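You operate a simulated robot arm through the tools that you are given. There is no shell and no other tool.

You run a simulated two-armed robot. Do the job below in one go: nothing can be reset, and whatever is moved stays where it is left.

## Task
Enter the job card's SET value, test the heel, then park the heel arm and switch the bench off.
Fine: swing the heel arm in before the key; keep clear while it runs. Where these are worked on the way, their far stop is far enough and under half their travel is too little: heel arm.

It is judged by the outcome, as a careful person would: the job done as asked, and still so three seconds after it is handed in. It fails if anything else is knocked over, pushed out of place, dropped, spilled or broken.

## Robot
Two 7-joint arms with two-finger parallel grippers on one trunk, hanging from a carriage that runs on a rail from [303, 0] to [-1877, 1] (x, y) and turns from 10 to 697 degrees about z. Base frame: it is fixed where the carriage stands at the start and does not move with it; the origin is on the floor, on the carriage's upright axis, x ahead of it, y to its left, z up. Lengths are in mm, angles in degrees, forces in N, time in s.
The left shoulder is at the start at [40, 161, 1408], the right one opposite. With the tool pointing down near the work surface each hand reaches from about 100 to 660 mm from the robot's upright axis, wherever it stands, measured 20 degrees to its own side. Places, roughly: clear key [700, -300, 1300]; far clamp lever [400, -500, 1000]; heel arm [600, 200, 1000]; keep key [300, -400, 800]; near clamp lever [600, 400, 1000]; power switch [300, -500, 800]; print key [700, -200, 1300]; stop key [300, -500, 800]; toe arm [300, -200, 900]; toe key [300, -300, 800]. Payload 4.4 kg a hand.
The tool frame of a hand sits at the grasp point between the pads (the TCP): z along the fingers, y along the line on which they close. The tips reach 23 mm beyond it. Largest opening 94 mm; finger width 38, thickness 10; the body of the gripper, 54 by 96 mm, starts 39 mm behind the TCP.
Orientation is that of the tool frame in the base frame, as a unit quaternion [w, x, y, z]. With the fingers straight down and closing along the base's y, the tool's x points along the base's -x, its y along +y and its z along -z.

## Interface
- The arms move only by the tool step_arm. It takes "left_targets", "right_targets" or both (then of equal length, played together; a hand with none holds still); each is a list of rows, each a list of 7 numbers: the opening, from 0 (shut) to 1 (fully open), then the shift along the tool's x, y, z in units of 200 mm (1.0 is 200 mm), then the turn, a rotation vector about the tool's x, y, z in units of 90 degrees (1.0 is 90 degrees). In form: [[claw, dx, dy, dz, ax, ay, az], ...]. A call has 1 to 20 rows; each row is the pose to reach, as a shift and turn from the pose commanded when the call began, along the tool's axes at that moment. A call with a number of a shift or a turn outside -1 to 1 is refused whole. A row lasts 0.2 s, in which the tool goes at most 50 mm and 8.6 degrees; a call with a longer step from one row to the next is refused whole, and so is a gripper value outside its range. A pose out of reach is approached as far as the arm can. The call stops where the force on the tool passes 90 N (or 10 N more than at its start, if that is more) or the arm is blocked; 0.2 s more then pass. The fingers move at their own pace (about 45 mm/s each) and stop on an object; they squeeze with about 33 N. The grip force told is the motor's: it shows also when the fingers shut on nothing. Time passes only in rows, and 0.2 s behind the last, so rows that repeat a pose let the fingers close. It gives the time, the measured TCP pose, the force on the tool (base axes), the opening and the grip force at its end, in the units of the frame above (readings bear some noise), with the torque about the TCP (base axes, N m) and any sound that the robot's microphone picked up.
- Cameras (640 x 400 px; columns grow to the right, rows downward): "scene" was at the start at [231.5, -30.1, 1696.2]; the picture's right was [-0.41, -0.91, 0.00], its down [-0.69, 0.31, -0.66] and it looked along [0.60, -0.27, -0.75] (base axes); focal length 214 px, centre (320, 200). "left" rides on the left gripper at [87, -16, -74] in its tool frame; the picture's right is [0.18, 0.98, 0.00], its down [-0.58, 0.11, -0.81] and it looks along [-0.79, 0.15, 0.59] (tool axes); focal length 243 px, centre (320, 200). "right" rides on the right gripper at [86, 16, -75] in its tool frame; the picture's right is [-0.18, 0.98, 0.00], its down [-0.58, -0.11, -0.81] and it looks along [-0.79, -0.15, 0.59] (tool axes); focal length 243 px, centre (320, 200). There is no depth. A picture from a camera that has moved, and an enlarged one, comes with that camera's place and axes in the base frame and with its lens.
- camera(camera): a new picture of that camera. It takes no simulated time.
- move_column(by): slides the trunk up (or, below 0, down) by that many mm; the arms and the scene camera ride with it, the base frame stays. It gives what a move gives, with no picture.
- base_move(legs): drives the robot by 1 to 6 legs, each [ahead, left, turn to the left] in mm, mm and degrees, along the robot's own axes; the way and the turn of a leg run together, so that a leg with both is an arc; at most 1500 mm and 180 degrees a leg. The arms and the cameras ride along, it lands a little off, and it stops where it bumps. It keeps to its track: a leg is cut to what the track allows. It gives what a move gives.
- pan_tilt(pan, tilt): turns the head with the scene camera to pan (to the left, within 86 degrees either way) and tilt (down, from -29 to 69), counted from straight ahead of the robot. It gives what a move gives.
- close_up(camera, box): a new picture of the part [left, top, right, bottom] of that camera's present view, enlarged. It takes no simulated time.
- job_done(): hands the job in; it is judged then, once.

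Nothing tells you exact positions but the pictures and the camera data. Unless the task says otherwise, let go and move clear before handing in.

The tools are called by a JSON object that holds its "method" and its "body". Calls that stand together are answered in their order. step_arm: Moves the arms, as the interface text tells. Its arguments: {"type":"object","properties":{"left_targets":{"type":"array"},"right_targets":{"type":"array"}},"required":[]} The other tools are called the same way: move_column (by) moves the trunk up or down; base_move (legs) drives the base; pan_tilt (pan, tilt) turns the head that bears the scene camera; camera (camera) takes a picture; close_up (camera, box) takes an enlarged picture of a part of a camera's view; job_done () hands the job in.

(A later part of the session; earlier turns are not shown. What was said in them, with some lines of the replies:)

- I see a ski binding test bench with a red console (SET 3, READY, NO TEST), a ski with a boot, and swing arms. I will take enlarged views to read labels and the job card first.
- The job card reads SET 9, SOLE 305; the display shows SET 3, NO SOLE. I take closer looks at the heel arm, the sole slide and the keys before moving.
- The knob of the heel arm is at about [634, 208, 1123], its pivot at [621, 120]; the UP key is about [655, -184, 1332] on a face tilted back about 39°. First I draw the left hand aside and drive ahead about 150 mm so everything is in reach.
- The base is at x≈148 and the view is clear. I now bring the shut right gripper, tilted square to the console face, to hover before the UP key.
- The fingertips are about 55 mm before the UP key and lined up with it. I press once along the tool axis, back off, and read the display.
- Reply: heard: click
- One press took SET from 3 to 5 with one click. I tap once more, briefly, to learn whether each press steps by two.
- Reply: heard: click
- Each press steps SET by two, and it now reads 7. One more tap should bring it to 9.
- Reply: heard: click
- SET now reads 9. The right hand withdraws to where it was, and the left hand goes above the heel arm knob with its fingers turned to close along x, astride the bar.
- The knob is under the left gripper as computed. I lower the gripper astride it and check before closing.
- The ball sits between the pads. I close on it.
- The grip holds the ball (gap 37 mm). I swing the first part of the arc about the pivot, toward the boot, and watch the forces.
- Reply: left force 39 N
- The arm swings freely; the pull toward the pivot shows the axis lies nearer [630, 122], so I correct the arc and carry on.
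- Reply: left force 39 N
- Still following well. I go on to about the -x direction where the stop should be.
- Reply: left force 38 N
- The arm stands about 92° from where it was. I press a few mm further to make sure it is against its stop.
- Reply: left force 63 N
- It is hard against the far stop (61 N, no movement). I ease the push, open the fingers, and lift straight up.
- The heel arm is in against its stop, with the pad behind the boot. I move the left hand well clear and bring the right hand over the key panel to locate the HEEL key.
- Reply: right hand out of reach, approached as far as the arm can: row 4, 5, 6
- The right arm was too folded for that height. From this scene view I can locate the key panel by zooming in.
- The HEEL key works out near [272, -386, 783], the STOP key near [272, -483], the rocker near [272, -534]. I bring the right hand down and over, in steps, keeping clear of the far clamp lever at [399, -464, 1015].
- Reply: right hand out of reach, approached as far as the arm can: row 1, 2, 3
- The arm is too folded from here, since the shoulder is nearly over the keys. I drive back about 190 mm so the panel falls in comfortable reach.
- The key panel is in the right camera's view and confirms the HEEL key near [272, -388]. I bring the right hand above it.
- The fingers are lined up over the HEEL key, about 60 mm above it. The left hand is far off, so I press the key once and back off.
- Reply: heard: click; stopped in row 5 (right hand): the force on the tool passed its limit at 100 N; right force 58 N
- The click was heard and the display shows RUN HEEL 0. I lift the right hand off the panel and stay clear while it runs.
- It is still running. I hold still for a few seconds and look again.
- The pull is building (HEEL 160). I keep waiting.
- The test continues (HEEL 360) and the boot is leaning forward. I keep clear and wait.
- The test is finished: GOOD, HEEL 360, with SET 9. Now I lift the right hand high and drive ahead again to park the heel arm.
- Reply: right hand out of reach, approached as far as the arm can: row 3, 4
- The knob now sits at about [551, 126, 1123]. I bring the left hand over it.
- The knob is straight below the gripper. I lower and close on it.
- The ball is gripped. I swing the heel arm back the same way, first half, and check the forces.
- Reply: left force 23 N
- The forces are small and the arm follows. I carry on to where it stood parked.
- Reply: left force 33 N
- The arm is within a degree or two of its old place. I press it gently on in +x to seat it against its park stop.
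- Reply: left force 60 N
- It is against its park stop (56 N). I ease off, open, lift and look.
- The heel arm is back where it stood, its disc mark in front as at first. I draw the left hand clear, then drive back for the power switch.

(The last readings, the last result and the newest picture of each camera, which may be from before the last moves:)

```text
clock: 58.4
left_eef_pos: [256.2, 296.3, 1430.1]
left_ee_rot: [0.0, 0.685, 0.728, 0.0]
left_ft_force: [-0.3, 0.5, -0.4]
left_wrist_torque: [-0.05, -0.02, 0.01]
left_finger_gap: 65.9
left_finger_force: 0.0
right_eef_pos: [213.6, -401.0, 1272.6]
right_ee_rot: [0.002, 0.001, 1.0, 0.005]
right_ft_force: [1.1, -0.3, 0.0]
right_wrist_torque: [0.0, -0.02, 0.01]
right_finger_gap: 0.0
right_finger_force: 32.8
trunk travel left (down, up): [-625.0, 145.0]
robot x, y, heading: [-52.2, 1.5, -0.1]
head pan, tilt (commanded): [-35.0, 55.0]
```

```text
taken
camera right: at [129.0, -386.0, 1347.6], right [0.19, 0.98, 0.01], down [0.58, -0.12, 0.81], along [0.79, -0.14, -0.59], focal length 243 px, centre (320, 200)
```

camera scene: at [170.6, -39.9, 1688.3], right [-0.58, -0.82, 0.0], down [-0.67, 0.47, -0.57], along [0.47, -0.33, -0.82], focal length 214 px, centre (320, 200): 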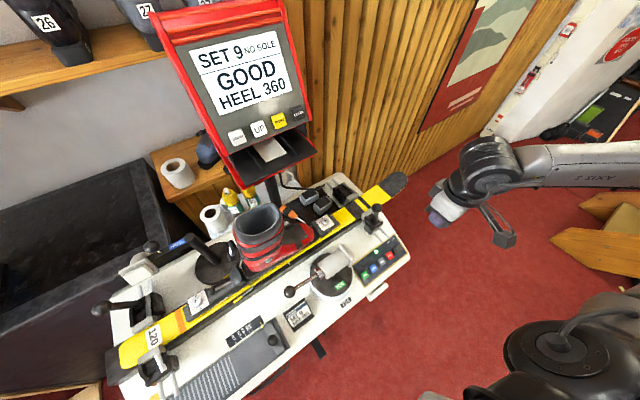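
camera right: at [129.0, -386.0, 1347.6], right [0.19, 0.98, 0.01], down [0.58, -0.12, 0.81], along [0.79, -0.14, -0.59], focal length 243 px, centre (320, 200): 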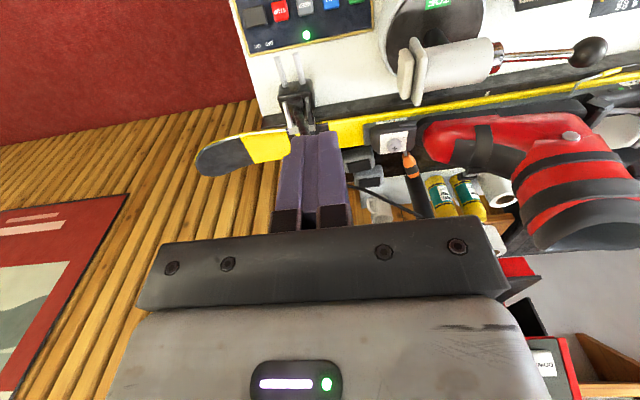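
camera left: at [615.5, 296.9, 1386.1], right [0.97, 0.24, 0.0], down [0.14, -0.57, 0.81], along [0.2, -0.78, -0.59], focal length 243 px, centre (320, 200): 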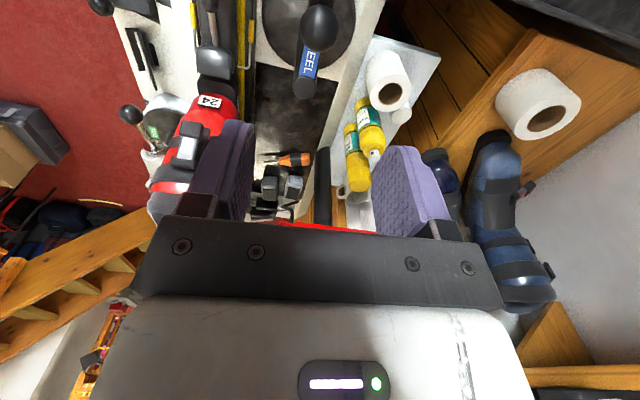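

{"method": "close_up", "body": {"camera": "scene", "box": [350, 225, 420, 290]}}

{"method": "close_up", "body": {"camera": "right", "box": [220, 0, 380, 60]}}

```text
6.15 times, centred on (385, 258) of scene
camera zoom: at [170.6, -39.9, 1688.3], right [-0.58, -0.82, 0.0], down [-0.67, 0.47, -0.57], along [0.47, -0.33, -0.82], focal length 1320 px, centre (-80, -154)
```

zoom: 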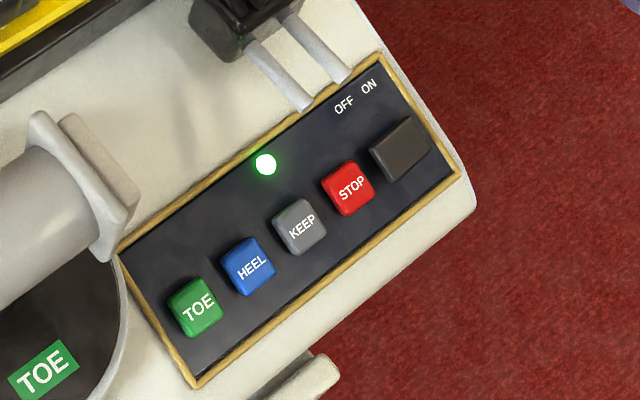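

```text
4.00 times, centred on (300, 30) of right
camera zoom: at [129.0, -386.0, 1347.6], right [0.19, 0.98, 0.01], down [0.58, -0.12, 0.81], along [0.79, -0.14, -0.59], focal length 970 px, centre (400, 880)
```

zoom: 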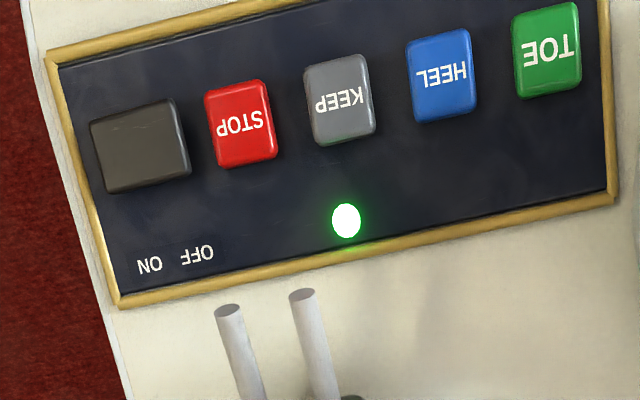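

The rocker's OFF half is the one toward the STOP key, around [269, -519]. I bring the shut right gripper above it.

{"method": "step_arm", "body": {"right_targets": [[0, -0.045, -0.098, 0.165, 0, 0, 0], [0, -0.09, -0.197, 0.33, 0, 0, 0], [0, -0.135, -0.295, 0.495, 0, 0, 0], [0, -0.18, -0.393, 0.66, 0, 0, 0], [0, -0.225, -0.492, 0.825, 0, 0, 0], [0, -0.27, -0.59, 0.99, 0, 0, 0], [0, -0.27, -0.59, 0.99, 0, 0, 0]]}}

{"method": "camera", "body": {"camera": "right"}}

```text
clock: 60.0
left_eef_pos: [256.2, 294.8, 1431.5]
left_ee_rot: [0.0, 0.685, 0.728, 0.0]
left_ft_force: [0.9, -0.2, -0.7]
left_wrist_torque: [0.0, -0.01, 0.05]
left_finger_gap: 65.9
left_finger_force: 0.1
right_eef_pos: [269.6, -516.9, 1075.0]
right_ee_rot: [0.002, 0.001, 1.0, 0.006]
right_ft_force: [0.6, -0.1, -0.3]
right_wrist_torque: [0.0, -0.06, 0.03]
right_finger_gap: 0.0
right_finger_force: 33.4
trunk travel left (down, up): [-625.0, 145.0]
robot x, y, heading: [-46.8, -2.2, -0.1]
head pan, tilt (commanded): [-35.0, 55.0]
```

```text
taken
camera right: at [184.0, -502.5, 1148.0], right [0.19, 0.98, 0.01], down [0.58, -0.12, 0.81], along [0.79, -0.14, -0.59], focal length 243 px, centre (320, 200)
```

right: 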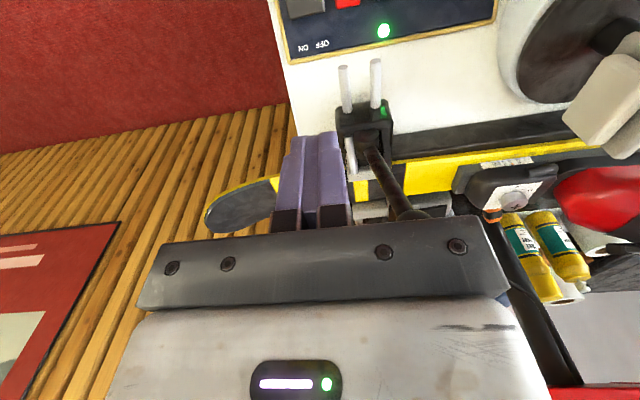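

{"method": "step_arm", "body": {"right_targets": [[0, 0, 0, 0.2, 0, 0, 0], [0, 0, 0, 0.4, 0, 0, 0], [0, 0, 0, 0.6, 0, 0, 0], [0, 0, 0, 0.8, 0, 0, 0], [0, 0, 0, 1.0, 0, 0, 0], [0, 0, 0, 1.0, 0, 0, 0]]}}

{"method": "camera", "body": {"camera": "right"}}

{"method": "close_up", "body": {"camera": "right", "box": [220, 40, 420, 165]}}

```text
clock: 61.4
left_eef_pos: [255.5, 295.8, 1429.9]
left_ee_rot: [0.001, 0.685, 0.728, 0.0]
left_ft_force: [-0.7, 0.1, -0.3]
left_wrist_torque: [-0.01, 0.0, 0.03]
left_finger_gap: 65.8
left_finger_force: 0.1
right_eef_pos: [269.9, -513.8, 874.9]
right_ee_rot: [0.001, 0.001, 1.0, 0.005]
right_ft_force: [-0.7, 0.7, -0.3]
right_wrist_torque: [0.01, 0.02, -0.02]
right_finger_gap: 0.0
right_finger_force: 33.2
trunk travel left (down, up): [-625.0, 145.0]
robot x, y, heading: [-49.8, -4.2, -0.3]
head pan, tilt (commanded): [-35.0, 55.0]
```

```text
taken
camera right: at [184.4, -498.8, 948.8], right [0.19, 0.98, 0.01], down [0.58, -0.12, 0.81], along [0.79, -0.14, -0.59], focal length 243 px, centre (320, 200)
```

right: 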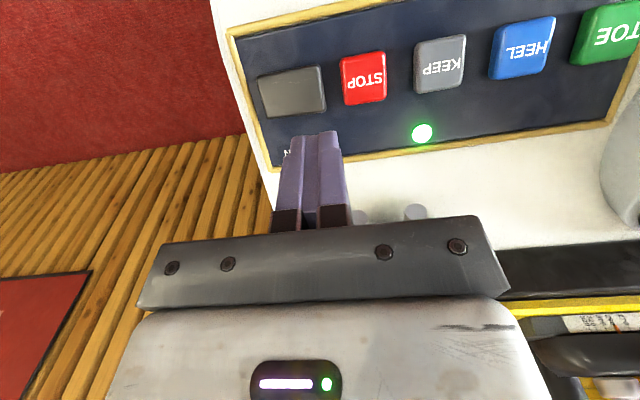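

```text
3.20 times, centred on (320, 102) of right
camera zoom: at [184.4, -498.8, 948.8], right [0.19, 0.98, 0.01], down [0.58, -0.12, 0.81], along [0.79, -0.14, -0.59], focal length 776 px, centre (320, 512)
```

zoom: 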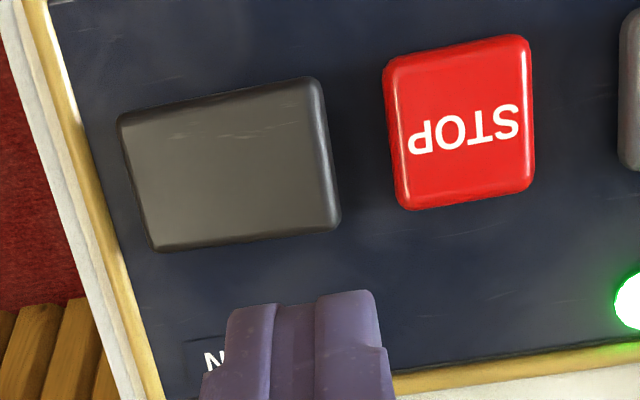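

The fingers sit a little too near the STOP key, so I shift 6.5 mm outward and check again before pressing.

{"method": "step_arm", "body": {"right_targets": [[0, 0, -0.0325, 0, 0, 0, 0], [0, 0, -0.0325, 0.1, 0, 0, 0], [0, 0, -0.0325, 0.15, 0, 0, 0], [0, 0, -0.0325, 0.15, 0, 0, 0]]}}

{"method": "close_up", "body": {"camera": "right", "box": [220, 40, 420, 165]}}

```text
clock: 62.4
left_eef_pos: [256.3, 294.6, 1430.8]
left_ee_rot: [0.0, 0.686, 0.728, 0.0]
left_ft_force: [-0.5, -0.6, 0.0]
left_wrist_torque: [-0.03, 0.04, 0.01]
left_finger_gap: 65.8
left_finger_force: 0.0
right_eef_pos: [269.0, -521.6, 846.1]
right_ee_rot: [0.003, 0.0, 1.0, 0.005]
right_ft_force: [0.3, 0.2, 0.3]
right_wrist_torque: [0.01, -0.03, 0.01]
right_finger_gap: 0.1
right_finger_force: 33.2
trunk travel left (down, up): [-625.0, 145.0]
robot x, y, heading: [-52.8, 0.6, -0.3]
head pan, tilt (commanded): [-35.0, 55.0]
```

```text
3.20 times, centred on (320, 102) of right
camera zoom: at [184.0, -506.0, 919.4], right [0.19, 0.98, 0.01], down [0.58, -0.12, 0.81], along [0.79, -0.14, -0.59], focal length 776 px, centre (320, 512)
```

zoom: 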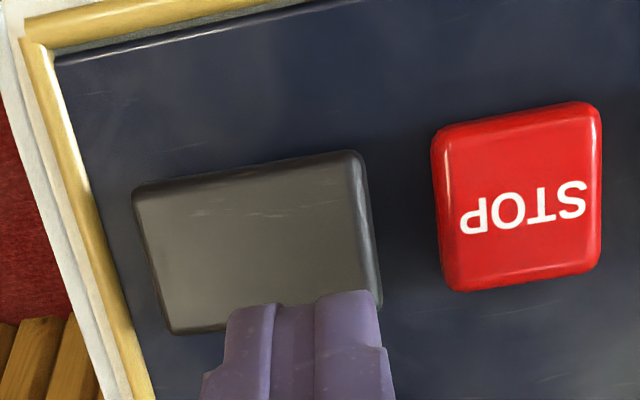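

Now the fingers come down wholly on the OFF half, about 12 mm clear of STOP. I press it.

{"method": "step_arm", "body": {"right_targets": [[0, 0, 0, 0.1, 0, 0, 0], [0, 0, 0, 0.14, 0, 0, 0], [0, 0, 0, 0.16, 0, 0, 0], [0, 0, 0, 0.175, 0, 0, 0], [0, 0, 0, 0.19, 0, 0, 0], [0, 0, 0, 0.1, 0, 0, 0], [0, 0, 0, -0.1, 0, 0, 0]]}}

{"method": "camera", "body": {"camera": "scene"}}

{"method": "camera", "body": {"camera": "right"}}

```text
clock: 63.2
left_eef_pos: [254.8, 294.1, 1431.8]
left_ee_rot: [0.0, 0.685, 0.728, -0.001]
left_ft_force: [-0.3, -0.8, 0.6]
left_wrist_torque: [0.02, 0.0, -0.02]
left_finger_gap: 65.7
left_finger_force: 0.0
right_eef_pos: [270.7, -518.6, 822.0]
right_ee_rot: [0.003, 0.002, 1.0, 0.011]
right_ft_force: [-20.7, 15.7, 55.0]
right_wrist_torque: [-0.14, -0.25, -0.01]
right_finger_gap: 0.0
right_finger_force: 32.7
trunk travel left (down, up): [-625.0, 145.0]
robot x, y, heading: [-47.7, -4.3, -0.2]
head pan, tilt (commanded): [-35.0, 55.0]
stopped in row 3 (right hand): the force on the tool passed its limit at 105 N (the readings are from after the stop); the commanded pose is now the measured one
```

```text
taken
camera scene: at [169.2, -40.6, 1688.7], right [-0.58, -0.82, 0.0], down [-0.67, 0.47, -0.57], along [0.47, -0.33, -0.82], focal length 214 px, centre (320, 200)
```

scene: 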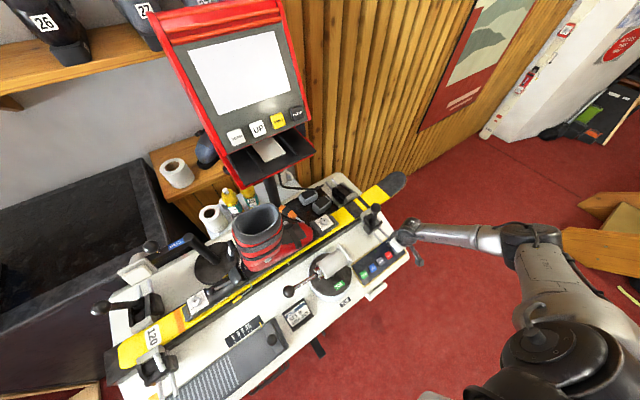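

```text
taken
camera right: at [185.4, -504.0, 895.0], right [0.19, 0.98, 0.02], down [0.57, -0.13, 0.81], along [0.8, -0.14, -0.59], focal length 243 px, centre (320, 200)
```

right: 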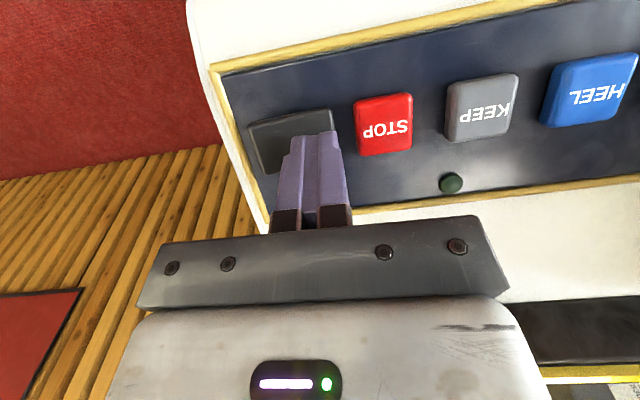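

The display is blank and the panel light is out, so the bench is off. I lift the right hand straight up and check that it stays off.

{"method": "step_arm", "body": {"right_targets": [[0, 0, 0, -0.1, 0, 0, 0], [0, 0, 0, -0.3, 0, 0, 0], [0, 0, 0, -0.5, 0, 0, 0], [0, 0, 0, -0.7, 0, 0, 0], [0, 0, 0, -0.95, 0, 0, 0]]}}

{"method": "step_arm", "body": {"right_targets": [[0, 0.1, 0, -0.2, 0, 0, 0], [0, 0.2, 0, -0.4, 0, 0, 0], [0, 0.3, 0, -0.6, 0, 0, 0]]}}

{"method": "camera", "body": {"camera": "scene"}}

{"method": "close_up", "body": {"camera": "scene", "box": [340, 180, 430, 290]}}

{"method": "close_up", "body": {"camera": "scene", "box": [90, 190, 340, 370]}}

```text
clock: 64.4
left_eef_pos: [256.1, 293.5, 1431.1]
left_ee_rot: [0.0, 0.685, 0.729, -0.001]
left_ft_force: [0.0, 0.1, 0.4]
left_wrist_torque: [-0.03, 0.0, 0.03]
left_finger_gap: 65.7
left_finger_force: 0.1
right_eef_pos: [272.4, -522.1, 1008.9]
right_ee_rot: [0.004, 0.001, 1.0, 0.008]
right_ft_force: [-0.1, 0.1, -0.2]
right_wrist_torque: [0.02, 0.0, 0.0]
right_finger_gap: 0.3
right_finger_force: 33.0
trunk travel left (down, up): [-625.0, 145.0]
robot x, y, heading: [-49.8, 2.8, -0.5]
head pan, tilt (commanded): [-35.0, 55.0]
```

```text
clock: 65.2
left_eef_pos: [254.7, 294.3, 1431.5]
left_ee_rot: [0.0, 0.685, 0.728, 0.001]
left_ft_force: [0.1, 0.0, 1.0]
left_wrist_torque: [-0.01, 0.0, -0.01]
left_finger_gap: 65.8
left_finger_force: 0.0
right_eef_pos: [210.8, -525.4, 1128.3]
right_ee_rot: [0.004, 0.002, 1.0, 0.01]
right_ft_force: [-0.1, -0.3, 0.2]
right_wrist_torque: [0.01, -0.03, 0.0]
right_finger_gap: 0.0
right_finger_force: 33.0
trunk travel left (down, up): [-625.0, 145.0]
robot x, y, heading: [-51.1, 0.6, -0.3]
head pan, tilt (commanded): [-35.0, 55.0]
```

```text
taken
camera scene: at [170.1, -40.1, 1688.2], right [-0.58, -0.82, 0.0], down [-0.67, 0.47, -0.57], along [0.47, -0.33, -0.82], focal length 214 px, centre (320, 200)
```

scene: 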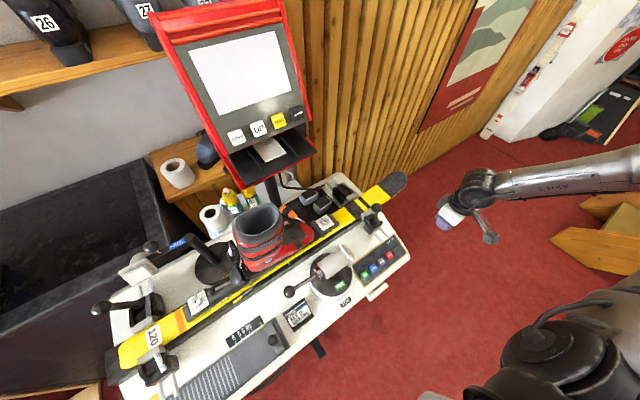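

```text
3.64 times, centred on (385, 235) of scene
camera zoom: at [170.1, -40.1, 1688.2], right [-0.58, -0.82, 0.0], down [-0.67, 0.47, -0.57], along [0.47, -0.33, -0.82], focal length 780 px, centre (84, 73)
```

zoom: 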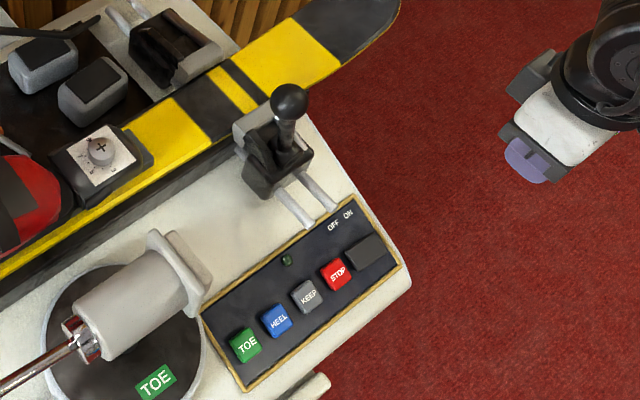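

```text
2.22 times, centred on (215, 280) of scene
camera zoom: at [170.1, -40.1, 1688.2], right [-0.58, -0.82, 0.0], down [-0.67, 0.47, -0.57], along [0.47, -0.33, -0.82], focal length 477 px, centre (553, 22)
```

zoom: 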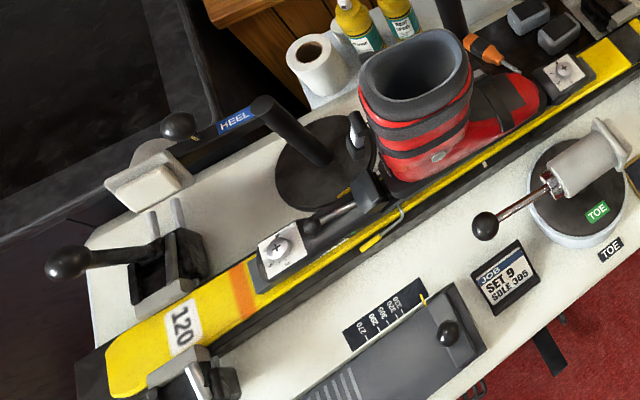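

SET 9 was entered and the heel test ended GOOD at 360. The heel arm is back at its park stop, the bench is off with display and light dark, and both hands are clear. I hand the job in.

{"method": "job_done", "body": {}}

```text
The job is handed in.
```

The job is done and handed in. I entered SET 9 from the job card, and the heel test finished with the display reading GOOD, HEEL 360.

- **Heel arm:** I swung it in to its far stop before pressing the HEEL key. Both hands stayed clear during the test, and afterwards I swung it back to its park stop.
- **Power:** The bench is off. The display and the panel light are both dark.
- **Sole setting:** The job card also lists SOLE 305, and the display read NO SOLE throughout. You asked only for the SET value, so I left the sole slide alone. The test ran without it.
- **Result not saved:** I did not press KEEP or PRINT, as neither was asked for.
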